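You operate a simulated robot arm through the tools that you are given. There is no shell and no other tool. Be economical: measure what you need, move in short steps, check, and stop when the job is done.

You are at the controls of a simulated two-armed robot. One attempt, no reset.

JOB
Hold the orange jug on the issue table steady with one hand and put the blue bottle in it with the other.
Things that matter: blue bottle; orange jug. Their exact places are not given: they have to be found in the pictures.

The check looks at the end state, three seconds after you hand in, the way a careful person would. Anything else that was tipped, shoved, dropped, spilled or broken makes it a failure.

ROBOT AND FRAMES
Two 7-joint arms with two-finger parallel grippers on one trunk, on a base that drives. Base frame: it is fixed to the floor where the robot stands at the start and does not move with it; the origin is under the middle of the robot, x ahead of it, y to its left, z up. Readings come in m, degrees, newtons and seconds.
The left shoulder is at the start at [0.06, 0.189, 0.953], the right one opposite. With the tool pointing down near the work surface each hand reaches from about 0.1 to 0.62 m from the robot's upright axis, wherever it stands, measured 20 degrees to its own side. Places, roughly: orange jug [0.75, -1.5, 1]. Payload 3.43 kg a hand.
The tool frame of a hand sits at the grasp point between the pads (the TCP): z along the fingers, y along the line on which they close. The tips reach 0.03 m beyond it. Largest opening 0.094 m; finger width 0.028, thickness 0.01; the body of the gripper, 0.05 by 0.096 m, starts 0.055 m behind the TCP.
Orientation is told as [roll, pitch, yaw] about the base's x, y, z axes, in that order, counted from this pose: with the fingers straight down and closing along the base's y, the tool's x points along the base's -x, its y along +y and its z along -z.

CONTROLS
- The arms move only by the tool apply_moves. It takes "left_rows", "right_rows" or both (then of equal length, played together; a hand with none holds still); each is a list of rows, each a list of 2 entries, a list of its own where there are three numbers: the shift along the base's x, y, z in units of 250 mm (1.0 is 250 mm), then the turn, a rotation vector about the base's x, y, z in units of 180 degrees (1.0 is 180 degrees). In form: [[[tx, ty, tz], [ax, ay, az]], ...]. A call has 1 to 12 rows; each row is the pose to reach, as a shift and turn from the pose commanded when the call began. "left_hand" and "right_hand" are, for a hand that has rows, the finger opening in m, from 0 to 0.094, set as the call begins (left out, the last holds). A call with a number of a shift or a turn outside -1 to 1 is refused whole. Each row takes 0.2 s and may step no farther than 0.05 m and 8.6 degrees from the row before; otherwise, or with a gripper value out of range, the whole call is refused. A pose out of reach is approached as far as the arm can. The call stops where the force on the tool passes 40 N (or 10 N more than at its start, if that is more) or the arm is blocked; 0.2 s more then pass. Each finger travels about 0.153 m/s and halts on what it meets, pressing with about 39 N; the grip force reading is that of the motor and also rises with nothing between the fingers. The clock runs only during rows and for 0.2 s after the last one: add rows that repeat a pose to give the fingers time. The reply holds the time, the measured pose of the TCP, the force on the tool along the base axes, the opening and the grip force, in the units named above and with some noise, with the torque about the TCP (base axes, N m) and any sound that the robot's microphone picked up.
- Cameras (640 x 400 px; columns grow to the right, rows downward): "scene" is now at [-0.0012, 0.0254, 1.4867]; the picture's right is [0.36, -0.93, 0.00], its down [-0.83, -0.32, -0.46] and it looks along [0.43, 0.16, -0.89] (base axes); focal length 256 px, centre (320, 200). "left" rides on the left gripper at [0.076, -0.014, -0.102] in its tool frame; the picture's right is [0.18, 0.98, 0.00], its down [-0.75, 0.14, -0.64] and it looks along [-0.63, 0.12, 0.77] (tool axes); focal length 243 px, centre (320, 200). "right" rides on the right gripper at [0.076, 0.014, -0.102] in its tool frame; the picture's right is [-0.18, 0.98, 0.00], its down [-0.75, -0.14, -0.64] and it looks along [-0.63, -0.12, 0.77] (tool axes); focal length 243 px, centre (320, 200).
- get_image(camera): a new picture of that camera. No time passes.
- slide_trunk(by): slides the trunk up (or, below 0, down) by that many m; the arms and the scene camera ride with it, the base frame stays. It gives what a move gives, with no picture.
- base_move(legs): drives the robot by 1 to 6 legs, each [ahead, left, turn to the left] in m, m and degrees, along the robot's own axes; the way and the turn of a leg run together, so that a leg with both is an arc; at most 1.5 m and 180 degrees a leg. The arms and the cameras ride along, it lands a little off, and it stops where it bumps. It gives what a move gives.
- pan_tilt(pan, tilt): turns the head with the scene camera to pan (to the left, within 86 degrees either way) and tilt (down, from -29 to 69), counted from straight ahead of the robot. It gives what a move gives.
- point_at(camera, pixels): for up to 12 pixels [column, row] of the newest picture of that camera ("zoom" is the newest enlarged one), the place [x, y, z] in the base frame of the surface seen there, good to about 0.002 m. No time passes.
- zoom(camera, box): a new picture of the part [left, top, right, bottom] of that camera's present view, enlarged. No time passes.
- finish_job(): hands the job in; it is judged then, once.

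Keep the steps short. Do not move on a guess: measure, check each grasp and each placing, and mend mistakes. In all there are 80 turns and 78 pictures (those below and enlarged ones count). Leave the grippers open and the arms clear of the work at the hand-in unless told otherwise, and finish with a single line.

The tools are called after "Emit:" as name(argument=value, ...) on one line, values as JSON. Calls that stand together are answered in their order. apply_moves: Moves the arms, as the interface text tells. Its arguments: {"type":"object","properties":{"left_rows":{"type":"array","items":{"type":"array"}},"left_hand":{"type":"number"},"right_rows":{"type":"array","items":{"type":"array"}},"right_hand":{"type":"number"}},"required":[]} The other tools are called the same way: slide_trunk (by) slides the trunk up or down; base_move (legs) drives the base; pan_tilt (pan, tilt) turns the head that bears the scene camera; get_image (camera) takes a picture; point_at (camera, pixels) gives the place of the surface under pixels of a picture; zoom (camera, box) takes an enlarged picture of a part of a camera's view; finish_job () hands the job in.

At the start:

```text
t: 0.0
left_tcp_pos: [0.3363, 0.2408, 0.7432]
left_ee_rot: [-0.1, -0.1, 0.0]
left_ft_force: [-0.2, -0.2, -0.1]
left_wrist_torque: [-0.01, 0.01, 0.02]
left_finger_gap: 0.0943
left_gripper_force: 0.0
right_tcp_pos: [0.2846, -0.0233, 0.8061]
right_ee_rot: [-0.1, 0.0, -0.1]
right_ft_force: [-0.5, -0.8, -0.1]
right_wrist_torque: [0.01, -0.01, -0.02]
right_finger_gap: 0.094
right_gripper_force: 0.1
trunk travel left (down, up): [-0.625, 0.365]
robot x, y, heading: [-0.0003, 0.0012, -0.3]
head pan, tilt: [21.0, 62.6]
```

scene: 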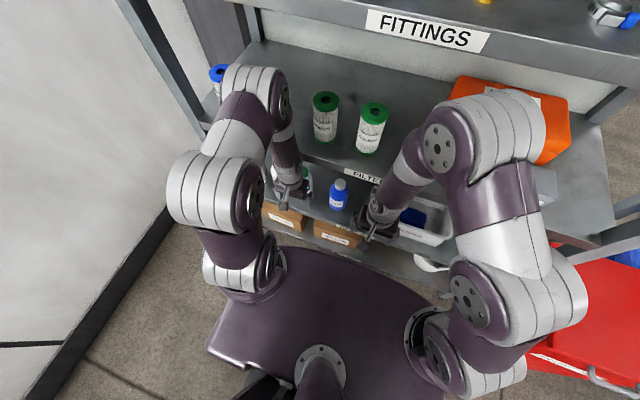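
right: 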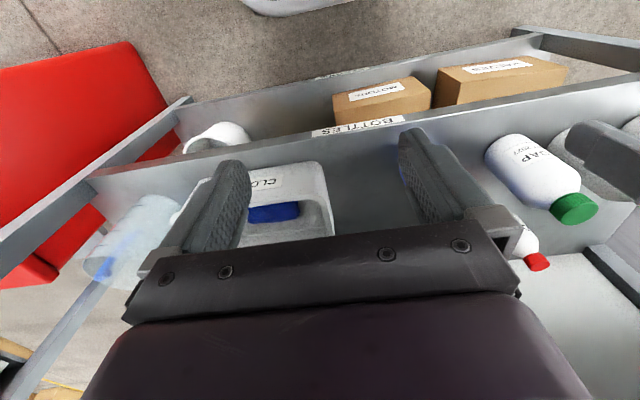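
left: 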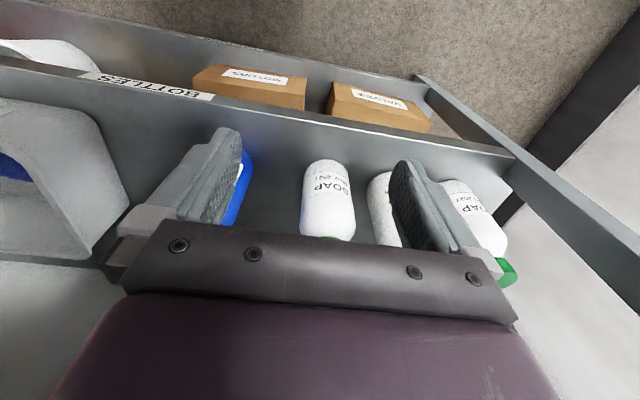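

The scene shows a shelf rack; a blue bottle sits on the shelf labelled BOTTLES near (338,195). First I zoom there and measure it.

Emit:
zoom(camera="scene", box=[260, 140, 460, 265])

Emit:
point_at(camera="scene", pixels=[[341, 184], [339, 196], [338, 206], [325, 212], [350, 176], [362, 168], [370, 145], [325, 130], [310, 205], [410, 220]])

Emit:
pan_tilt(pan=-60, tilt=25)

Emit:
get_image(camera="scene")

```text
3.20 times, centred on (360, 202) of scene
```

zoom: 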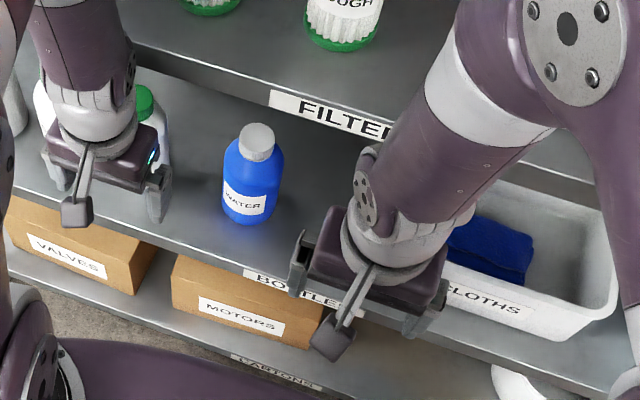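

```text
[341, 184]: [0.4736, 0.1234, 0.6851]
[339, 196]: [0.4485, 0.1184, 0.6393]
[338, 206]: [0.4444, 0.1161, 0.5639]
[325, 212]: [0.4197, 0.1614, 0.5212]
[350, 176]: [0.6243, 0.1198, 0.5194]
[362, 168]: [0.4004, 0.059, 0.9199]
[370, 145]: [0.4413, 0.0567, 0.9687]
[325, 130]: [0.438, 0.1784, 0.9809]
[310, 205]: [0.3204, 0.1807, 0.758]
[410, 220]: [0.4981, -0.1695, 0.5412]
```

```text
t: 1.5
left_tcp_pos: [0.3363, 0.2415, 0.7426]
left_ee_rot: [0.0, 0.0, 0.0]
left_ft_force: [0.0, -0.3, 1.3]
left_wrist_torque: [-0.03, 0.01, 0.01]
left_finger_gap: 0.0943
left_gripper_force: 0.1
right_tcp_pos: [0.2848, -0.0237, 0.807]
right_ee_rot: [0.1, 0.0, 0.1]
right_ft_force: [-1.2, 0.4, -0.4]
right_wrist_torque: [0.0, 0.01, -0.01]
right_finger_gap: 0.094
right_gripper_force: 0.1
trunk travel left (down, up): [-0.625, 0.365]
robot x, y, heading: [0.0016, -0.001, 0.1]
head pan, tilt: [-60.0, 25.0]
```

```text
73 pictures are left
```

scene: 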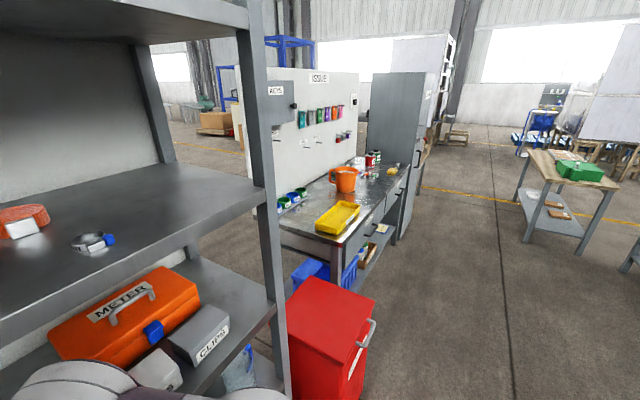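

The bottle stands at about [0.475, 0.12], z 0.52 to 0.69. The jug is visible at (345,180) on the ISSUE table. Zooming and measuring it.

Emit:
zoom(camera="scene", box=[270, 140, 430, 240])

Emit:
point_at(camera="scene", pixels=[[346, 168], [345, 186], [334, 171], [358, 171], [332, 176], [338, 215], [316, 225], [343, 238], [330, 300], [280, 340], [395, 215], [352, 170]])

```text
4.00 times, centred on (350, 190) of scene
```

zoom: 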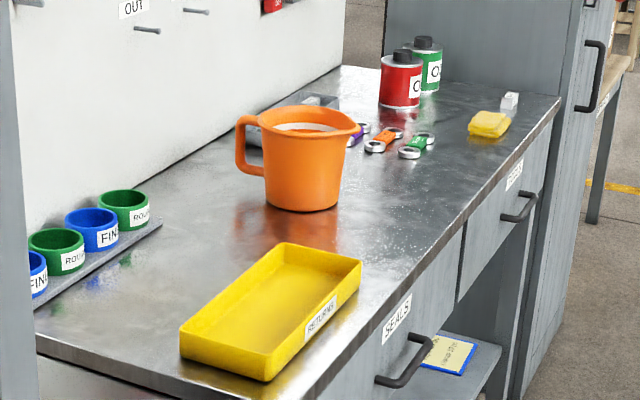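

```text
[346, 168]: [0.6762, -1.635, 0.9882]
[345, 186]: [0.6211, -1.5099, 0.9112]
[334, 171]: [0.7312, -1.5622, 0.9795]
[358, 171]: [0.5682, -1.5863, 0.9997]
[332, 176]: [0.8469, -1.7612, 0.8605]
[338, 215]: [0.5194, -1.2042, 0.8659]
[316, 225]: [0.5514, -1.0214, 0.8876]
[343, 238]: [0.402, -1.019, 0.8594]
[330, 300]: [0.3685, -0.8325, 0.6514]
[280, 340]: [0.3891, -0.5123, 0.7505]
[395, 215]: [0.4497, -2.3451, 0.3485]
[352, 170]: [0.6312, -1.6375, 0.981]
```

The jug is about at [0.65,-1.6], z 0.86–1.0, on a table whose front edge faces -x. Now I look back at the shelf to measure the bottle, neighbours and the shelf edge.

Emit:
pan_tilt(pan=20, tilt=50)

Emit:
zoom(camera="scene", box=[220, 180, 420, 305])

Emit:
zoom(camera="left", box=[100, 80, 520, 300])

```text
t: 3.1
left_tcp_pos: [0.3354, 0.2413, 0.7421]
left_ee_rot: [0.0, 0.1, 0.0]
left_ft_force: [1.0, 0.3, 0.0]
left_wrist_torque: [0.01, -0.01, 0.0]
left_finger_gap: 0.0941
left_gripper_force: 0.0
right_tcp_pos: [0.2849, -0.022, 0.8086]
right_ee_rot: [0.0, 0.0, 0.0]
right_ft_force: [-0.2, 0.7, 0.4]
right_wrist_torque: [-0.02, -0.03, 0.06]
right_finger_gap: 0.0938
right_gripper_force: 0.1
trunk travel left (down, up): [-0.625, 0.365]
robot x, y, heading: [0.0, 0.0026, -0.0]
head pan, tilt: [20.0, 50.0]
```

```text
3.20 times, centred on (320, 242) of scene
```

zoom: 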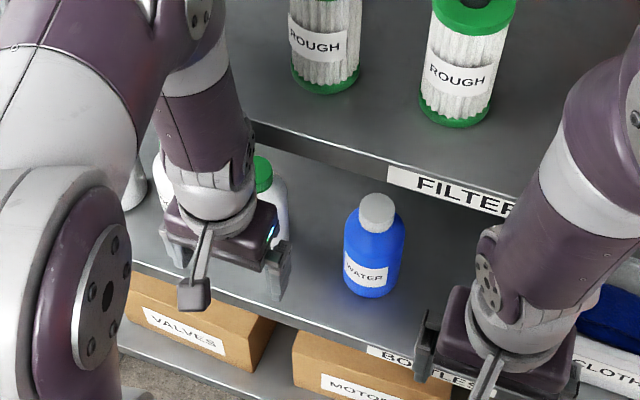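

```text
1.52 times, centred on (310, 190) of left
```

zoom: 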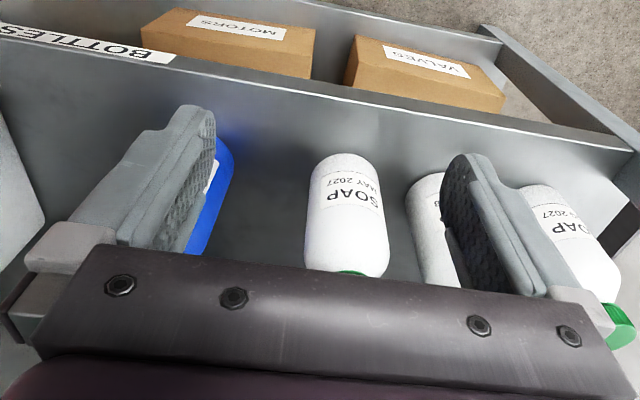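

The bottle stands alone with soap to its left. I enlarge it tightly for exact measurements.

Emit:
zoom(camera="scene", box=[290, 200, 386, 280])

Emit:
point_at(camera="left", pixels=[[327, 175], [320, 215], [340, 225], [245, 190], [308, 200], [352, 200]])

```text
5.00 times, centred on (338, 240) of scene
```

zoom: 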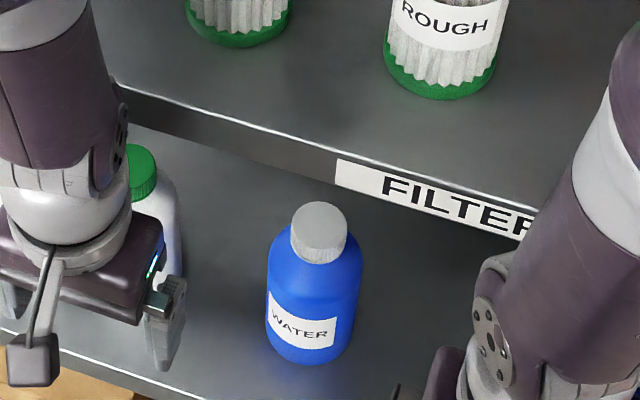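

```text
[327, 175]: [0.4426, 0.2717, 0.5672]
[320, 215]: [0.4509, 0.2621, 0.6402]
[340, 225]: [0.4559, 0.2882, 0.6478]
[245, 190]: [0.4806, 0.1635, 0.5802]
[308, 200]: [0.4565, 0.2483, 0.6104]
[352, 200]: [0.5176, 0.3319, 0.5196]
```

Emit:
point_at(camera="zoom", pixels=[[318, 215], [318, 245], [294, 240], [343, 243], [318, 256], [318, 275], [269, 260], [359, 270], [308, 358], [360, 175], [150, 90], [355, 185]])

```text
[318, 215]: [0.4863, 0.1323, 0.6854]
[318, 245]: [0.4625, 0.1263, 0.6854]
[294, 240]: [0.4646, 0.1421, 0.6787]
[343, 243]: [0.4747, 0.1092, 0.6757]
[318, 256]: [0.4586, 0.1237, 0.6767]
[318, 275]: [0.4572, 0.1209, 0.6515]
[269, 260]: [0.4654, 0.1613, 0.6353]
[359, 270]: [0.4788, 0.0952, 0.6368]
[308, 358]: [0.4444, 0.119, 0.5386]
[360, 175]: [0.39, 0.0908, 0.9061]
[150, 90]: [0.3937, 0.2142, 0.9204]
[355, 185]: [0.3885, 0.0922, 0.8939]
```

The bottle's cap: axis about [0.474, 0.128], z 0.66–0.685, 36 mm wide; shoulder below at 0.65. The FILTERS shelf edge is at x 0.39, z 0.88–0.92 above, so I go in slanted (pitch -60) and grip the cap. First turn the left hand in front of the shelf, and shift the right one aside.

Emit:
apply_moves(left_rows=[[[-0.03, -0.05, 0], [0, -0.042, 0]], [[-0.06, -0.11, 0], [0, -0.084, 0]], [[-0.09, -0.17, 0], [0, -0.126, 0]], [[-0.12, -0.23, 0], [0, -0.168, 0]], [[-0.144, -0.29, 0], [0, -0.21, 0]], [[-0.144, -0.35, 0], [0, -0.252, 0]], [[-0.144, -0.41, 0], [0, -0.294, 0]], [[-0.144, -0.456, 0], [0, -0.333, 0]], [[-0.144, -0.456, 0], [0, -0.333, 0]]], right_rows=[[[0, -0.1, 0], [0, 0, 0]], [[0, -0.2, 0], [0, 0, 0]], [[0, -0.3, 0], [0, 0, 0]], [[0, -0.4, 0], [0, 0, 0]], [[0, -0.5, 0], [0, 0, 0]], [[0, -0.5, 0], [0, 0, 0]], [[0, -0.5, 0], [0, 0, 0]], [[0, -0.5, 0], [0, 0, 0]], [[0, -0.5, 0], [0, 0, 0]]])

Emit:
get_image(camera="left")

Emit:
get_image(camera="scene")

```text
t: 5.1
left_tcp_pos: [0.3672, 0.201, 0.8146]
left_ee_rot: [-10.7, -53.6, 7.9]
left_ft_force: [-0.5, -0.5, 1.3]
left_wrist_torque: [0.03, 0.0, -0.02]
left_finger_gap: 0.0938
left_gripper_force: 0.0
left hand out of reach, approached as far as the arm can: row 2, 3, 4, 5, 6, 7, 8, 9
right_tcp_pos: [0.285, -0.1477, 0.8078]
right_ee_rot: [0.0, 0.0, 0.0]
right_ft_force: [0.6, 0.6, 0.4]
right_wrist_torque: [-0.01, 0.01, 0.0]
right_finger_gap: 0.094
right_gripper_force: 0.1
trunk travel left (down, up): [-0.625, 0.365]
robot x, y, heading: [-0.0001, 0.001, -0.1]
head pan, tilt: [20.0, 50.0]
```

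```text
68 pictures are left
```

left: 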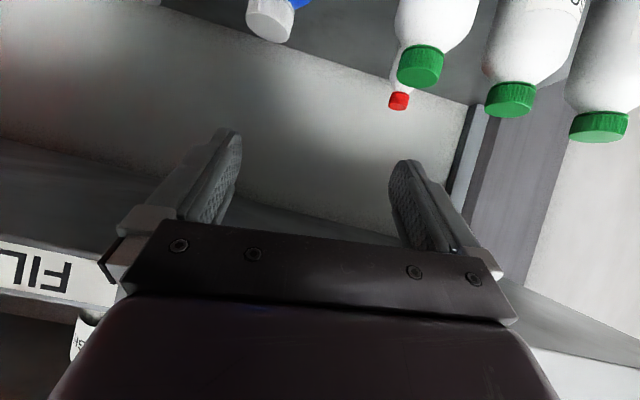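

```text
67 pictures are left
```

scene: 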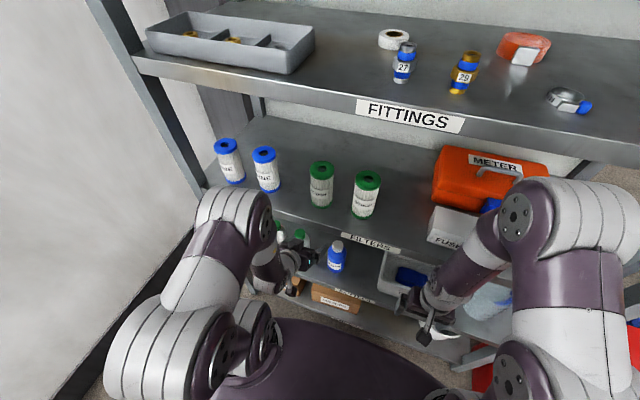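

The arm is too cramped near the body for that pose. Backing the base 0.2 m gives it room.

Emit:
base_move(legs=[[-0.2, 0, 0]])

```text
t: 6.7
left_tcp_pos: [0.1671, 0.202, 0.8142]
left_ee_rot: [-10.7, -53.6, 8.1]
left_ft_force: [-0.5, -0.2, 0.4]
left_wrist_torque: [0.0, 0.02, 0.0]
left_finger_gap: 0.0939
left_gripper_force: 0.0
right_tcp_pos: [0.0859, -0.1462, 0.8074]
right_ee_rot: [0.1, 0.0, 0.2]
right_ft_force: [-0.3, -0.2, 0.5]
right_wrist_torque: [-0.01, -0.01, -0.01]
right_finger_gap: 0.094
right_gripper_force: 0.0
trunk travel left (down, up): [-0.625, 0.365]
robot x, y, heading: [-0.1972, 0.0011, 0.3]
head pan, tilt: [20.0, 50.0]
```

Check what the commanded pose now is with a short forward move of 0.1 m.

Emit:
apply_moves(left_rows=[[[0.15, 0, 0], [0, 0, 0]], [[0.3, 0, 0], [0, 0, 0]], [[0.4, 0, 0], [0, 0, 0]], [[0.4, 0, 0], [0, 0, 0]]])

```text
t: 7.7
left_tcp_pos: [0.2686, 0.2022, 0.8158]
left_ee_rot: [-10.8, -53.4, 8.2]
left_ft_force: [-0.2, -0.6, 0.1]
left_wrist_torque: [0.01, 0.03, 0.02]
left_finger_gap: 0.094
left_gripper_force: 0.1
right_tcp_pos: [0.0856, -0.146, 0.8078]
right_ee_rot: [0.1, -0.1, 0.2]
right_ft_force: [0.4, 0.2, 0.7]
right_wrist_torque: [0.01, -0.04, -0.01]
right_finger_gap: 0.0939
right_gripper_force: 0.1
trunk travel left (down, up): [-0.625, 0.365]
robot x, y, heading: [-0.1976, 0.0022, 0.3]
head pan, tilt: [20.0, 50.0]
```

The shift is relative to the actual pose. Now straighten to pitch -60, yaw 0 and go to the pre-grasp [0.36, 0.128, 0.70], opening 0.07.

Emit:
apply_moves(left_hand=0.07, left_rows=[[[0.07, -0.06, -0.09], [0.012, -0.0115, 0.0015]], [[0.14, -0.12, -0.18], [0.024, -0.023, 0.003]], [[0.21, -0.18, -0.27], [0.0356, -0.0345, 0.0046]], [[0.28, -0.24, -0.36], [0.0356, -0.0345, 0.0046]], [[0.366, -0.297, -0.463], [0.0356, -0.0345, 0.0046]], [[0.366, -0.297, -0.463], [0.0356, -0.0345, 0.0046]]])

Emit:
get_image(camera="left")

Emit:
pan_tilt(pan=15, tilt=45)

Emit:
get_image(camera="scene")

```text
t: 9.1
left_tcp_pos: [0.361, 0.2224, 0.696]
left_ee_rot: [-0.7, -60.0, -2.7]
left_ft_force: [-0.5, 0.4, -0.1]
left_wrist_torque: [-0.01, 0.02, -0.02]
left_finger_gap: 0.0699
left_gripper_force: 0.0
left hand out of reach, approached as far as the arm can: row 1, 2, 3, 4, 5, 6
right_tcp_pos: [0.0856, -0.1459, 0.808]
right_ee_rot: [0.1, 0.0, 0.3]
right_ft_force: [-0.9, 0.0, -0.7]
right_wrist_torque: [0.0, -0.01, -0.03]
right_finger_gap: 0.094
right_gripper_force: 0.1
trunk travel left (down, up): [-0.625, 0.365]
robot x, y, heading: [-0.1995, 0.0016, 0.1]
head pan, tilt: [20.0, 50.0]
```

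```text
66 pictures are left
```

left: 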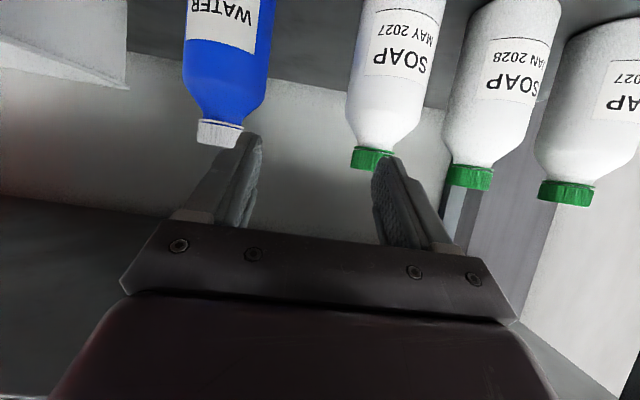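

```text
t: 9.7
left_tcp_pos: [0.3611, 0.2231, 0.6953]
left_ee_rot: [-0.6, -60.0, -2.6]
left_ft_force: [-0.8, 0.2, -0.3]
left_wrist_torque: [-0.02, -0.02, 0.01]
left_finger_gap: 0.07
left_gripper_force: 0.1
right_tcp_pos: [0.0861, -0.1464, 0.8076]
right_ee_rot: [0.0, 0.1, 0.3]
right_ft_force: [0.5, -1.1, -1.0]
right_wrist_torque: [0.0, -0.01, 0.02]
right_finger_gap: 0.094
right_gripper_force: 0.1
trunk travel left (down, up): [-0.625, 0.365]
robot x, y, heading: [-0.1968, 0.0005, 0.2]
head pan, tilt: [15.0, 45.0]
```

```text
65 pictures are left
```

scene: 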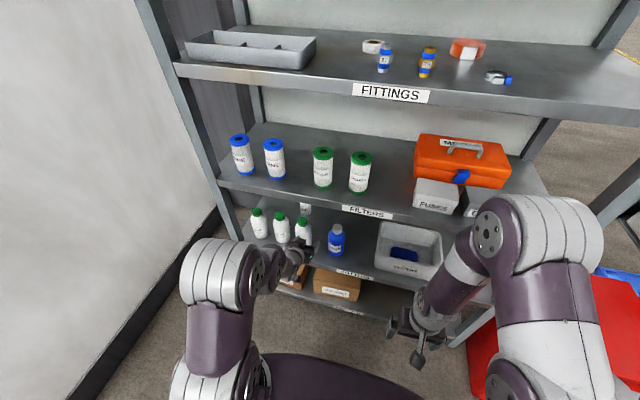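

The left arm can't go farther inward with that orientation; I strafe the base 0.095 m right instead.

Emit:
base_move(legs=[[0, -0.095, 0]])

Emit:
get_image(camera="left")

Emit:
point_at(camera="left", pixels=[[310, 140], [320, 130], [330, 140], [320, 120], [320, 100]])

```text
t: 10.8
left_tcp_pos: [0.3606, 0.1307, 0.696]
left_ee_rot: [-0.5, -60.0, -2.8]
left_ft_force: [0.4, -0.7, 0.7]
left_wrist_torque: [0.02, -0.01, 0.02]
left_finger_gap: 0.07
left_gripper_force: 0.1
right_tcp_pos: [0.0856, -0.2393, 0.8083]
right_ee_rot: [0.2, 0.0, 0.3]
right_ft_force: [-0.2, 1.1, 0.3]
right_wrist_torque: [0.0, 0.03, -0.05]
right_finger_gap: 0.094
right_gripper_force: 0.0
trunk travel left (down, up): [-0.625, 0.365]
robot x, y, heading: [-0.1933, -0.0862, 0.4]
head pan, tilt: [15.0, 45.0]
```

```text
64 pictures are left
```

left: 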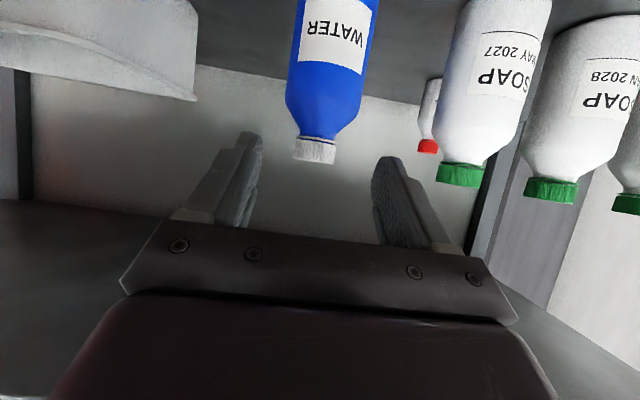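

```text
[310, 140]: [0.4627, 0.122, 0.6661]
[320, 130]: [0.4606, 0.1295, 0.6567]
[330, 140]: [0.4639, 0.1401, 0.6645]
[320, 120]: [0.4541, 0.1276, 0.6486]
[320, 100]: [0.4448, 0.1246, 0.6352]
```

The cap is centred between the fingers, y 0.128, cap z 0.662–0.685. Lower 20 mm and move 0.105 m forward around the cap.

Emit:
apply_moves(left_rows=[[[0.04, -0.012, -0.08], [0, 0, 0]], [[0.14, -0.012, -0.08], [0, 0, 0]], [[0.24, -0.012, -0.08], [0, 0, 0]], [[0.34, -0.012, -0.08], [0, 0, 0]], [[0.42, -0.012, -0.08], [0, 0, 0]], [[0.42, -0.012, -0.08], [0, 0, 0]]])

Emit:
get_image(camera="left")

Emit:
zoom(camera="scene", box=[260, 190, 420, 290])

```text
t: 12.2
left_tcp_pos: [0.4661, 0.1286, 0.6752]
left_ee_rot: [-0.6, -60.0, -2.7]
left_ft_force: [0.0, 0.3, 0.4]
left_wrist_torque: [-0.03, 0.04, 0.0]
left_finger_gap: 0.0697
left_gripper_force: 0.0
right_tcp_pos: [0.0864, -0.2385, 0.8091]
right_ee_rot: [0.0, -0.1, 0.2]
right_ft_force: [0.2, 0.0, 0.1]
right_wrist_torque: [-0.01, -0.05, 0.0]
right_finger_gap: 0.0939
right_gripper_force: 0.2
trunk travel left (down, up): [-0.625, 0.365]
robot x, y, heading: [-0.1969, -0.0935, 0.5]
head pan, tilt: [15.0, 45.0]
```

```text
63 pictures are left
```

left: 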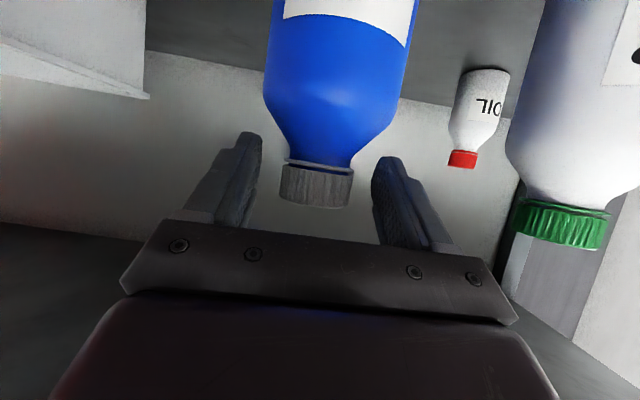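

```text
4.00 times, centred on (340, 240) of scene
```

zoom: 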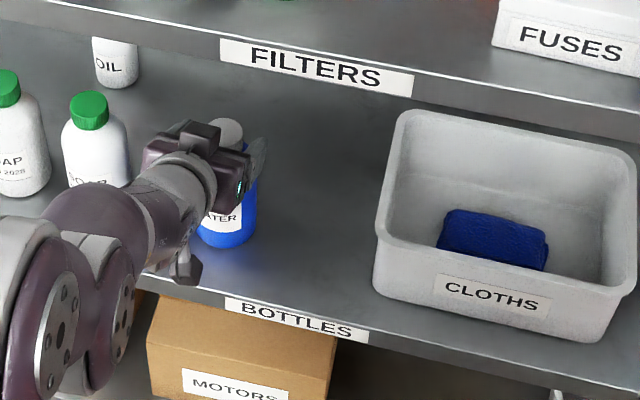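

The cap (278–354, row 185) lies between the fingers, well centred. Close on it.

Emit:
apply_moves(left_hand=0.02, left_rows=[[[0, 0, 0], [0, 0, 0]], [[0, 0, 0], [0, 0, 0]], [[0, 0, 0], [0, 0, 0]], [[0, 0, 0], [0, 0, 0]]])

Emit:
get_image(camera="left")

```text
t: 13.2
left_tcp_pos: [0.4661, 0.128, 0.6793]
left_ee_rot: [-0.5, -60.3, -2.8]
left_ft_force: [7.6, -0.1, 16.7]
left_wrist_torque: [0.54, -1.56, -0.21]
left_finger_gap: 0.0397
left_gripper_force: 39.3
right_tcp_pos: [0.0863, -0.2396, 0.8082]
right_ee_rot: [0.0, -0.1, 0.3]
right_ft_force: [0.4, -0.7, 0.3]
right_wrist_torque: [0.01, 0.0, -0.02]
right_finger_gap: 0.0939
right_gripper_force: 0.1
trunk travel left (down, up): [-0.625, 0.365]
robot x, y, heading: [-0.1998, -0.0914, 0.5]
head pan, tilt: [15.0, 45.0]
```

```text
61 pictures are left
```

left: 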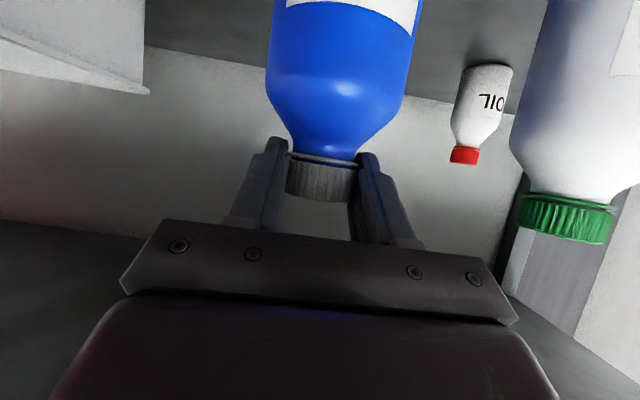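

Gap 39.7 mm and an upward push of 17 N: the tips ride on the shoulder. I reopen, raise 9 mm and pull back 8 mm, so that the pads bear on the cap only.

Emit:
apply_moves(left_hand=0.07, left_rows=[[[0, 0, 0], [0, 0, 0]], [[0, 0, 0], [0, 0, 0]], [[-0.03, 0, 0.036], [0, 0, 0]], [[-0.03, 0, 0.036], [0, 0, 0]]])

Emit:
get_image(camera="left")

Emit:
point_at(camera="left", pixels=[[305, 195], [325, 195], [345, 195], [325, 160], [325, 100]])

```text
t: 14.2
left_tcp_pos: [0.4583, 0.1294, 0.6841]
left_ee_rot: [-0.6, -59.9, -2.6]
left_ft_force: [-0.3, 1.1, -0.1]
left_wrist_torque: [-0.02, -0.01, 0.03]
left_finger_gap: 0.0699
left_gripper_force: 0.0
right_tcp_pos: [0.0871, -0.238, 0.808]
right_ee_rot: [-0.1, 0.1, 0.3]
right_ft_force: [-0.9, 0.1, 0.6]
right_wrist_torque: [0.0, -0.02, -0.02]
right_finger_gap: 0.0941
right_gripper_force: 0.1
trunk travel left (down, up): [-0.625, 0.365]
robot x, y, heading: [-0.1992, -0.0909, 0.3]
head pan, tilt: [15.0, 45.0]
```

```text
60 pictures are left
```

left: 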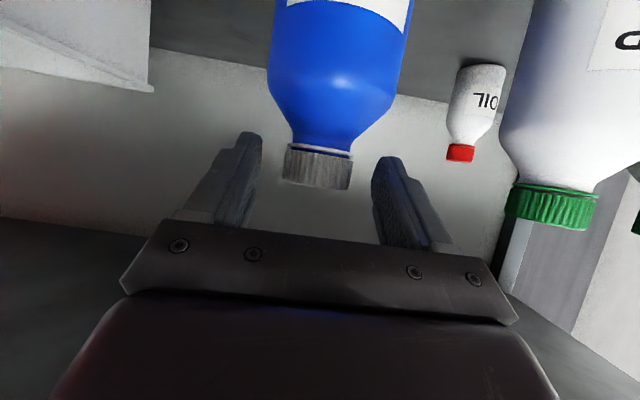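

```text
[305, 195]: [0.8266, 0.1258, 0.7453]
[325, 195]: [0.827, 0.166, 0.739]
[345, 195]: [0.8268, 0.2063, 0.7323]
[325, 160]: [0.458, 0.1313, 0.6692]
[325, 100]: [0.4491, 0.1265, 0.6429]
```

Bottle still in place and upright. Close again.

Emit:
apply_moves(left_hand=0.02, left_rows=[[[0, 0, 0], [0, 0, 0]], [[0, 0, 0], [0, 0, 0]], [[0, 0, 0], [0, 0, 0]], [[0, 0, 0], [0, 0, 0]]])

Emit:
get_image(camera="left")

```text
t: 15.2
left_tcp_pos: [0.459, 0.1304, 0.6839]
left_ee_rot: [-0.6, -59.9, -2.7]
left_ft_force: [0.1, -0.6, 0.1]
left_wrist_torque: [0.13, -0.04, 0.0]
left_finger_gap: 0.0395
left_gripper_force: 39.1
right_tcp_pos: [0.0872, -0.2386, 0.8082]
right_ee_rot: [0.1, -0.1, 0.3]
right_ft_force: [0.2, -0.1, 0.4]
right_wrist_torque: [0.01, -0.01, -0.01]
right_finger_gap: 0.094
right_gripper_force: 0.1
trunk travel left (down, up): [-0.625, 0.365]
robot x, y, heading: [-0.1998, -0.0926, 0.3]
head pan, tilt: [15.0, 45.0]
```

```text
59 pictures are left
```

left: 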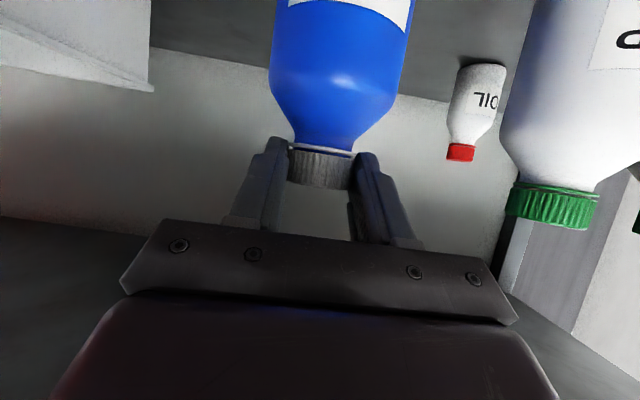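

Clean grip on the cap (39.5 mm, no side force). Lift 35 mm slowly.

Emit:
apply_moves(left_rows=[[[0, 0, 0.03], [0, 0, 0]], [[0, 0, 0.07], [0, 0, 0]], [[0, 0, 0.11], [0, 0, 0]], [[0, 0, 0.14], [0, 0, 0]], [[0, 0, 0.14], [0, 0, 0]]])

Emit:
get_image(camera="left")

Emit:
zoom(camera="scene", box=[260, 190, 420, 290])

```text
t: 16.4
left_tcp_pos: [0.4599, 0.1294, 0.7199]
left_ee_rot: [-0.5, -59.9, -2.7]
left_ft_force: [0.1, 0.1, -4.5]
left_wrist_torque: [0.01, 0.07, 0.02]
left_finger_gap: 0.0398
left_gripper_force: 39.2
right_tcp_pos: [0.0882, -0.2375, 0.8084]
right_ee_rot: [0.0, 0.0, 0.3]
right_ft_force: [-0.7, 0.0, -0.1]
right_wrist_torque: [0.0, 0.02, -0.01]
right_finger_gap: 0.0938
right_gripper_force: 0.0
trunk travel left (down, up): [-0.625, 0.365]
robot x, y, heading: [-0.194, -0.0928, 0.1]
head pan, tilt: [15.0, 45.0]
```

```text
58 pictures are left
```

left: 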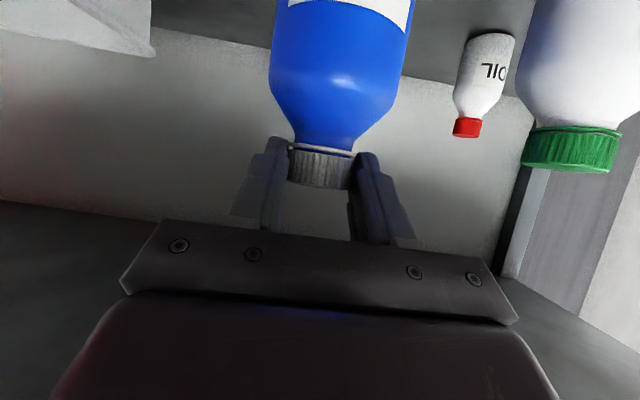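

```text
4.00 times, centred on (340, 240) of scene
```

zoom: 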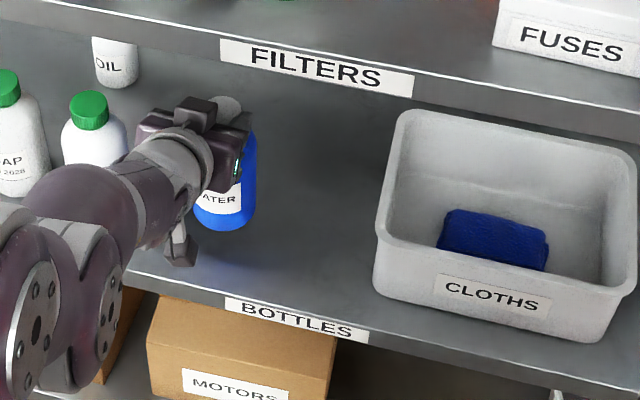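

Held, 0.45 kg. Back out 0.35 m, raise the trunk by 0.3 m clear of the shelves, then look at the way to the right.

Emit:
base_move(legs=[[-0.35, 0, 0]])

Emit:
slide_trunk(by=0.3)

Emit:
pan_tilt(pan=-75, tilt=35)

Emit:
get_image(camera="scene")

```text
t: 18.7
left_tcp_pos: [0.1092, 0.129, 0.7198]
left_ee_rot: [-0.5, -60.0, -2.5]
left_ft_force: [0.0, 0.1, -5.3]
left_wrist_torque: [0.0, 0.09, 0.0]
left_finger_gap: 0.0397
left_gripper_force: 39.0
right_tcp_pos: [-0.2623, -0.2391, 0.8067]
right_ee_rot: [0.0, 0.1, 0.3]
right_ft_force: [0.9, 0.3, -0.1]
right_wrist_torque: [0.0, -0.01, 0.0]
right_finger_gap: 0.094
right_gripper_force: 0.0
trunk travel left (down, up): [-0.625, 0.365]
robot x, y, heading: [-0.547, -0.096, 0.2]
head pan, tilt: [15.0, 45.0]
```

```text
t: 21.7
left_tcp_pos: [0.1097, 0.129, 1.0192]
left_ee_rot: [-0.6, -59.8, -2.6]
left_ft_force: [-0.2, 0.2, -5.7]
left_wrist_torque: [0.02, 0.12, 0.01]
left_finger_gap: 0.0397
left_gripper_force: 38.2
right_tcp_pos: [-0.2615, -0.2393, 1.1072]
right_ee_rot: [0.0, 0.0, 0.4]
right_ft_force: [0.6, 0.6, -0.5]
right_wrist_torque: [-0.02, 0.01, -0.01]
right_finger_gap: 0.0941
right_gripper_force: 0.0
trunk travel left (down, up): [-0.925, 0.065]
robot x, y, heading: [-0.546, -0.0947, 0.1]
head pan, tilt: [15.0, 45.0]
```

```text
t: 23.4
left_tcp_pos: [0.1104, 0.1276, 1.0184]
left_ee_rot: [-0.6, -59.9, -2.5]
left_ft_force: [-0.2, -0.2, -4.3]
left_wrist_torque: [-0.01, 0.09, -0.01]
left_finger_gap: 0.0396
left_gripper_force: 38.7
right_tcp_pos: [-0.2616, -0.2391, 1.1079]
right_ee_rot: [-0.1, -0.1, 0.5]
right_ft_force: [0.3, 0.8, -0.2]
right_wrist_torque: [0.01, 0.03, 0.0]
right_finger_gap: 0.0942
right_gripper_force: 0.0
trunk travel left (down, up): [-0.925, 0.065]
robot x, y, heading: [-0.5486, -0.0937, 0.7]
head pan, tilt: [-75.0, 35.0]
```

```text
56 pictures are left
```

scene: 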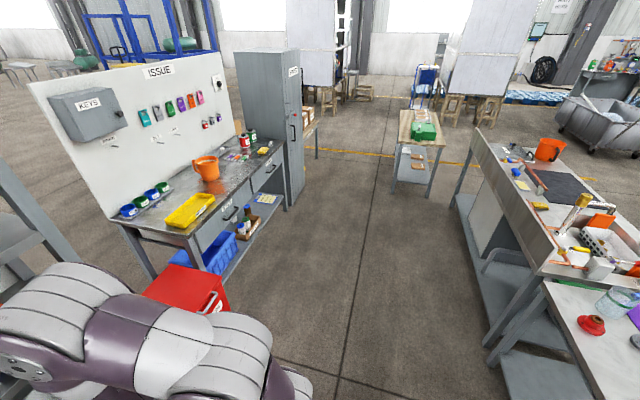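

Corridor looks free. Measure the bench on the right, the table's edge and the cabinet.

Emit:
point_at(camera="scene", pixels=[[482, 160], [500, 235], [540, 290], [208, 162], [206, 175], [203, 206], [222, 300], [275, 185], [245, 200], [300, 195]])

Emit:
zoom(camera="scene", box=[150, 120, 310, 220])

```text
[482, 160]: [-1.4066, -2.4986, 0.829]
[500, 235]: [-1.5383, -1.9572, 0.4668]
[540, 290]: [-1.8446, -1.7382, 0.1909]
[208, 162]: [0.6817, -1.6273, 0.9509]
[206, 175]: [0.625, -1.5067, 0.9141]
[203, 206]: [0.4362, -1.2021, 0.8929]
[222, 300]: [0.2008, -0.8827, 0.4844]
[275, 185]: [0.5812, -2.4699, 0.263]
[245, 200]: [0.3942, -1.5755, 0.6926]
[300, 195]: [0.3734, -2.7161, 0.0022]
```

```text
4.00 times, centred on (230, 170) of scene
```

zoom: 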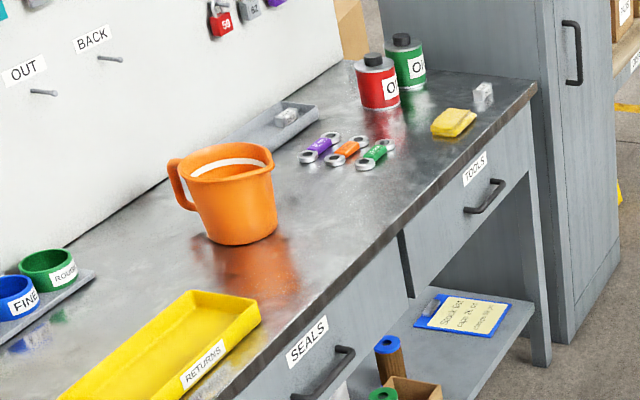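

Free: the opposite bench is at x < -1.4, cabinet front at x 0.19, table edge about 0.38. Strafe 1.62 m to the right.

Emit:
base_move(legs=[[0, -1.4, 0], [0, -0.22, 0]])

Emit:
pan_tilt(pan=0, tilt=30)

Emit:
get_image(camera="scene")

```text
t: 31.6
left_tcp_pos: [0.141, -1.4732, 1.0188]
left_ee_rot: [-0.8, -59.9, -0.8]
left_ft_force: [-0.3, -0.1, -5.3]
left_wrist_torque: [0.02, 0.1, 0.0]
left_finger_gap: 0.0395
left_gripper_force: 39.0
right_tcp_pos: [-0.2182, -1.8515, 1.1097]
right_ee_rot: [0.0, 0.0, 2.0]
right_ft_force: [-0.1, 0.1, -0.1]
right_wrist_torque: [-0.01, 0.02, 0.0]
right_finger_gap: 0.0937
right_gripper_force: 0.2
trunk travel left (down, up): [-0.925, 0.065]
robot x, y, heading: [-0.5116, -1.717, 2.0]
head pan, tilt: [-75.0, 35.0]
```

```text
t: 33.1
left_tcp_pos: [0.141, -1.4747, 1.0186]
left_ee_rot: [-0.6, -59.9, -0.8]
left_ft_force: [-0.7, -0.3, -4.6]
left_wrist_torque: [-0.01, 0.11, 0.01]
left_finger_gap: 0.0396
left_gripper_force: 39.2
right_tcp_pos: [-0.2195, -1.8516, 1.1072]
right_ee_rot: [0.0, 0.0, 2.0]
right_ft_force: [0.7, -0.1, 0.4]
right_wrist_torque: [-0.03, -0.01, -0.04]
right_finger_gap: 0.094
right_gripper_force: 0.1
trunk travel left (down, up): [-0.925, 0.065]
robot x, y, heading: [-0.5073, -1.718, 2.0]
head pan, tilt: [0.0, 30.0]
```

```text
54 pictures are left
```

scene: 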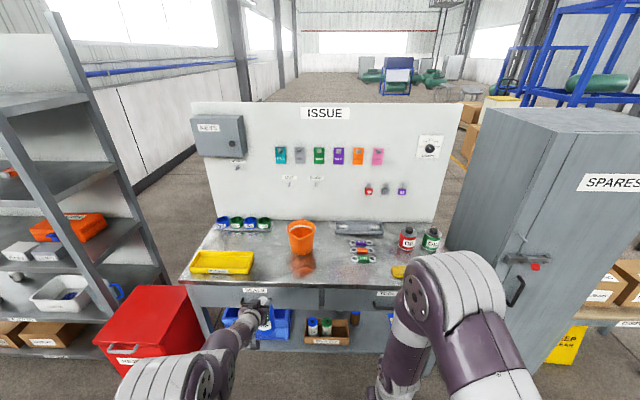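

Emit:
zoom(camera="scene", box=[254, 200, 350, 280])

```text
5.00 times, centred on (302, 240) of scene
```

zoom: 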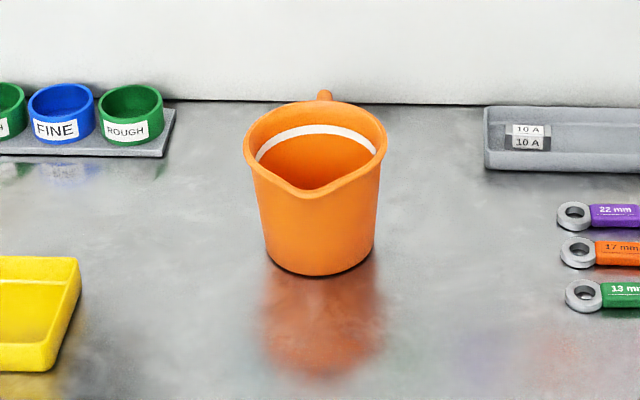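

Emit:
point_at(camera="zoom", pixels=[[248, 150], [382, 150], [315, 190], [315, 104], [320, 268], [322, 180], [265, 240], [372, 240], [320, 300], [325, 94], [40, 310], [318, 160]])

Emit:
point_at(camera="scene", pixels=[[320, 285], [200, 285], [300, 230]])

```text
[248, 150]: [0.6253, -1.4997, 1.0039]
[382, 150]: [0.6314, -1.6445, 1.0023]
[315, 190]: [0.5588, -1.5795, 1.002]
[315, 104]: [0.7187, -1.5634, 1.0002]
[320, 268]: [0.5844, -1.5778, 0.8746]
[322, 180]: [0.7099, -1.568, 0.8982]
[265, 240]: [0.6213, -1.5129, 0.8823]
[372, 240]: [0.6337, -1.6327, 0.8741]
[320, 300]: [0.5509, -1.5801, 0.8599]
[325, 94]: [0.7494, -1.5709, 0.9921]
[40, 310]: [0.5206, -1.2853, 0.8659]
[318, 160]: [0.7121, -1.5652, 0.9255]
```

```text
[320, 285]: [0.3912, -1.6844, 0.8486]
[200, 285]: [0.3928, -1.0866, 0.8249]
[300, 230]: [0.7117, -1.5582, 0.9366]
```

Jug: rim centre about [0.646,-1.572], outer radius 0.073, rim z 1.003, table 0.86, handle at the back, spout toward me. Plan: the right hand pinches the right-back rim, slanted so that it stays clear of the mouth; the left hand comes from the left with the bottle. First square the base and centre it on the jug, still away from the table.

Emit:
base_move(legs=[[0, 0.135, -2]])

```text
t: 34.4
left_tcp_pos: [0.1465, -1.3619, 1.0199]
left_ee_rot: [-0.3, -59.9, -2.9]
left_ft_force: [0.0, 0.5, -5.7]
left_wrist_torque: [0.04, 0.09, 0.02]
left_finger_gap: 0.0396
left_gripper_force: 38.5
right_tcp_pos: [-0.2277, -1.7286, 1.1069]
right_ee_rot: [0.2, 0.0, 0.1]
right_ft_force: [-0.3, -0.4, -0.1]
right_wrist_torque: [0.01, 0.0, 0.0]
right_finger_gap: 0.0943
right_gripper_force: 0.1
trunk travel left (down, up): [-0.925, 0.065]
robot x, y, heading: [-0.513, -1.5804, 0.3]
head pan, tilt: [0.0, 30.0]
```

Turn the left hand to point leftward-in (yaw about -60) while raising the bottle to TCP z 1.22; turn the right hand to its slanted pose.

Emit:
apply_moves(left_rows=[[[-0.075, -0.05, 0.1], [0, 0, -0.04]], [[-0.15, -0.1, 0.2], [0, 0, -0.08]], [[-0.225, -0.15, 0.3], [0, 0, -0.12]], [[-0.3, -0.2, 0.4], [0, 0, -0.16]], [[-0.375, -0.25, 0.5], [0, 0, -0.2]], [[-0.45, -0.3, 0.6], [0, 0, -0.24]], [[-0.525, -0.35, 0.7], [0, 0, -0.28]], [[-0.6, -0.4, 0.8], [0, 0, -0.317]], [[-0.6, -0.4, 0.8], [0, 0, -0.317]]], right_rows=[[[0.06, -0.03, 0], [0.0141, -0.0324, 0.017]], [[0.12, -0.06, 0], [0.0282, -0.0648, 0.0341]], [[0.18, -0.09, 0], [0.0423, -0.0972, 0.0511]], [[0.24, -0.12, 0], [0.0565, -0.1296, 0.0682]], [[0.3, -0.15, 0], [0.0706, -0.162, 0.0852]], [[0.36, -0.18, 0], [0.0847, -0.1944, 0.1022]], [[0.42, -0.21, 0], [0.0988, -0.2268, 0.1193]], [[0.48, -0.24, 0], [0.1129, -0.2592, 0.1363]], [[0.48, -0.24, 0], [0.1129, -0.2592, 0.1363]]])

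Emit:
get_image(camera="scene")

```text
t: 36.4
left_tcp_pos: [0.0093, -1.4523, 1.2095]
left_ee_rot: [-0.7, -59.8, -57.1]
left_ft_force: [-0.6, 0.7, -5.9]
left_wrist_torque: [0.09, 0.04, -0.01]
left_finger_gap: 0.0393
left_gripper_force: 38.9
left hand out of reach, approached as far as the arm can: row 8, 9
right_tcp_pos: [-0.1061, -1.7859, 1.1084]
right_ee_rot: [12.1, -49.4, 20.8]
right_ft_force: [0.0, -0.2, 0.4]
right_wrist_torque: [-0.02, 0.03, 0.02]
right_finger_gap: 0.0939
right_gripper_force: 0.1
right hand out of reach, approached as far as the arm can: row 2, 3
trunk travel left (down, up): [-0.925, 0.065]
robot x, y, heading: [-0.5133, -1.5769, 0.3]
head pan, tilt: [0.0, 30.0]
```

```text
52 pictures are left
```

scene: 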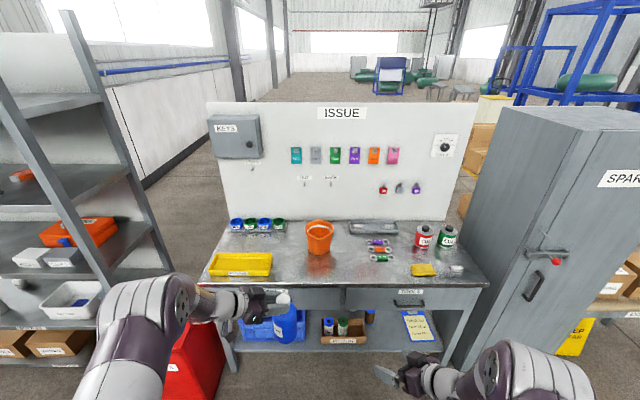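

Both oriented well. Drive forward 0.5 m; the bottle's bottom is at z 1.045, above everything on the table.

Emit:
base_move(legs=[[0.5, 0, 0]])

Emit:
pan_tilt(pan=0, tilt=50)

Emit:
get_image(camera="scene")

```text
t: 39.4
left_tcp_pos: [0.5146, -1.4526, 1.2096]
left_ee_rot: [-0.5, -59.9, -57.2]
left_ft_force: [0.2, -0.1, -4.6]
left_wrist_torque: [0.08, 0.07, -0.03]
left_finger_gap: 0.0397
left_gripper_force: 39.0
right_tcp_pos: [0.3997, -1.7847, 1.1081]
right_ee_rot: [12.3, -49.4, 20.6]
right_ft_force: [0.6, -0.3, -0.6]
right_wrist_torque: [-0.03, -0.01, 0.01]
right_finger_gap: 0.0939
right_gripper_force: 0.1
trunk travel left (down, up): [-0.925, 0.065]
robot x, y, heading: [-0.0046, -1.5781, 0.3]
head pan, tilt: [0.0, 30.0]
```

```text
t: 40.2
left_tcp_pos: [0.5161, -1.4521, 1.2086]
left_ee_rot: [-0.7, -59.7, -57.1]
left_ft_force: [-0.6, 0.2, -5.5]
left_wrist_torque: [0.11, 0.05, -0.01]
left_finger_gap: 0.0395
left_gripper_force: 39.1
right_tcp_pos: [0.4008, -1.7842, 1.1075]
right_ee_rot: [12.3, -49.3, 20.7]
right_ft_force: [0.3, 0.5, 0.1]
right_wrist_torque: [-0.01, 0.0, -0.01]
right_finger_gap: 0.094
right_gripper_force: 0.1
trunk travel left (down, up): [-0.925, 0.065]
robot x, y, heading: [-0.0008, -1.5793, 0.1]
head pan, tilt: [0.0, 50.0]
```

```text
51 pictures are left
```

scene: 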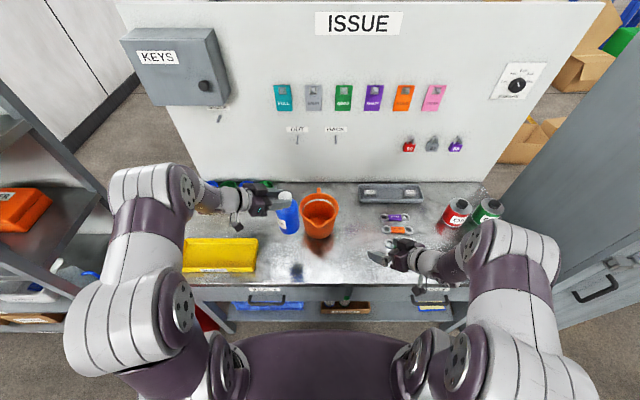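

Good position. Measure the jug's rim closely.

Emit:
zoom(camera="scene", box=[280, 175, 360, 245])

```text
5.71 times, centred on (320, 210) of scene
```

zoom: 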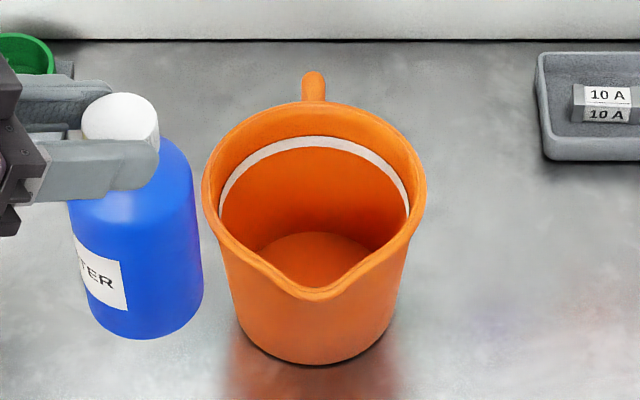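

Emit:
point_at(camera="zoom", pixels=[[204, 185], [214, 185], [424, 185], [416, 185], [312, 104], [312, 112], [405, 135], [398, 240], [316, 292], [315, 250], [395, 137], [600, 60]])

```text
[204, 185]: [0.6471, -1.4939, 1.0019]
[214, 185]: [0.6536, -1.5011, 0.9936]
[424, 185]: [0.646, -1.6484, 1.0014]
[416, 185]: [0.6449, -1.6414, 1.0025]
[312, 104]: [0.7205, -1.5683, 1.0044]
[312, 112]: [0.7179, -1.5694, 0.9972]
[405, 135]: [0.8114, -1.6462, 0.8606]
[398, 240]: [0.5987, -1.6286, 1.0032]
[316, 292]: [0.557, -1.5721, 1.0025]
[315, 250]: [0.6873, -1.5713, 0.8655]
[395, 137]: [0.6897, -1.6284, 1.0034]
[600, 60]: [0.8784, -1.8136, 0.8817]
```

Rim centre [0.645,-1.571], outer radius 0.077, wall about 6 mm. Bring the right hand, opening 0.06, to a point short of the grip and above the rim.

Emit:
apply_moves(right_hand=0.06, right_rows=[[[0.146, 0.078, 0], [0, 0, 0]], [[0.292, 0.155, 0], [0, 0, 0]], [[0.438, 0.233, -0.01], [0, 0, 0]], [[0.585, 0.31, -0.02], [0, 0, 0]], [[0.731, 0.388, -0.03], [0, 0, 0]], [[0.877, 0.465, -0.03], [0, 0, 0]], [[0.877, 0.465, -0.03], [0, 0, 0]]])

Emit:
get_image(camera="right")

Emit:
zoom(camera="scene", box=[240, 150, 420, 262])

```text
t: 41.8
left_tcp_pos: [0.5144, -1.4533, 1.2095]
left_ee_rot: [-0.6, -59.7, -57.2]
left_ft_force: [0.0, -0.5, -5.6]
left_wrist_torque: [0.1, 0.03, 0.0]
left_finger_gap: 0.0397
left_gripper_force: 39.6
right_tcp_pos: [0.6179, -1.6671, 1.1005]
right_ee_rot: [12.4, -49.3, 20.6]
right_ft_force: [0.1, 0.1, 0.5]
right_wrist_torque: [0.01, 0.03, 0.01]
right_finger_gap: 0.0598
right_gripper_force: 0.1
trunk travel left (down, up): [-0.925, 0.065]
robot x, y, heading: [-0.0036, -1.5776, -0.1]
head pan, tilt: [0.0, 50.0]
```

```text
49 pictures are left
```

right: 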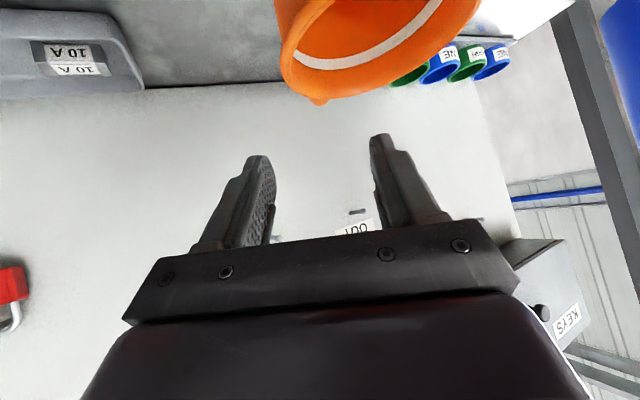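

```text
3.56 times, centred on (330, 206) of scene
```

zoom: 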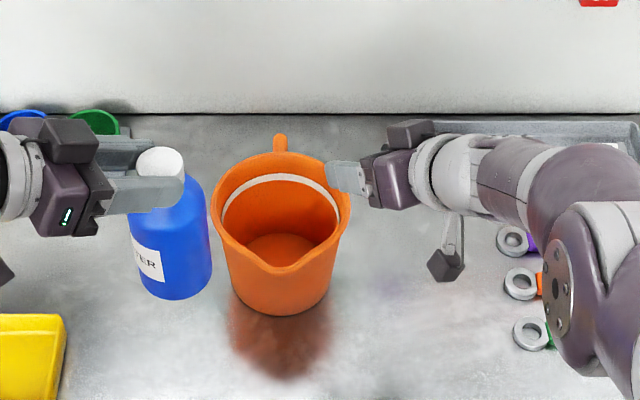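

Hand is placed as intended. Move over the rim at z 1.055.

Emit:
apply_moves(right_rows=[[[0.12, 0.06, 0], [0, 0, 0]], [[0.236, 0.116, 0], [0, 0, 0]], [[0.236, 0.116, -0.18], [0, 0, 0]], [[0.236, 0.116, -0.18], [0, 0, 0]]])

Emit:
get_image(camera="right")

Emit:
zoom(camera="scene", box=[280, 175, 360, 245])

```text
t: 42.8
left_tcp_pos: [0.5154, -1.4523, 1.2088]
left_ee_rot: [-0.5, -59.8, -57.1]
left_ft_force: [-0.7, -0.8, -5.0]
left_wrist_torque: [0.07, 0.05, -0.04]
left_finger_gap: 0.0395
left_gripper_force: 39.3
right_tcp_pos: [0.6779, -1.6394, 1.0556]
right_ee_rot: [12.2, -49.4, 20.7]
right_ft_force: [0.1, -0.8, -1.0]
right_wrist_torque: [0.0, -0.05, 0.01]
right_finger_gap: 0.06
right_gripper_force: 0.1
trunk travel left (down, up): [-0.925, 0.065]
robot x, y, heading: [-0.0078, -1.5791, 0.0]
head pan, tilt: [0.0, 50.0]
```

```text
47 pictures are left
```

right: 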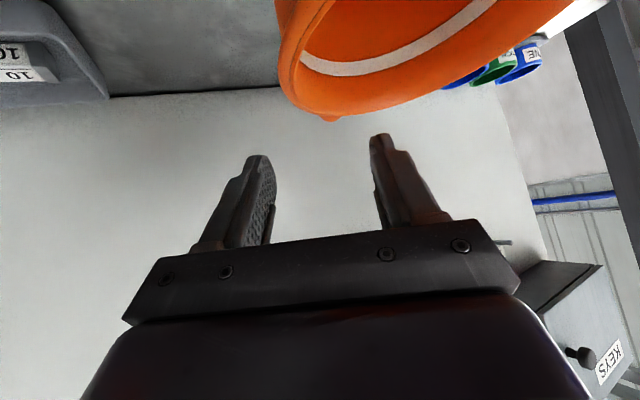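

```text
5.71 times, centred on (320, 210) of scene
```

zoom: 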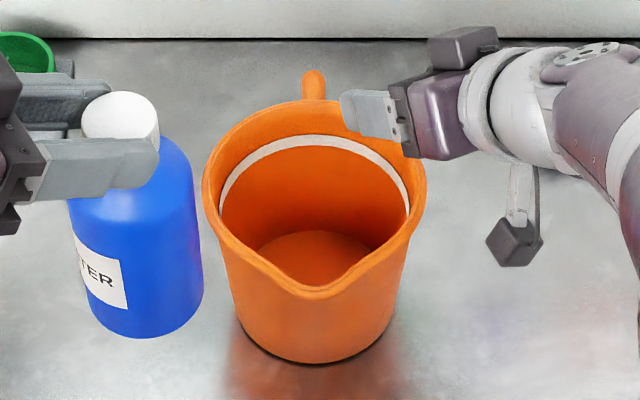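

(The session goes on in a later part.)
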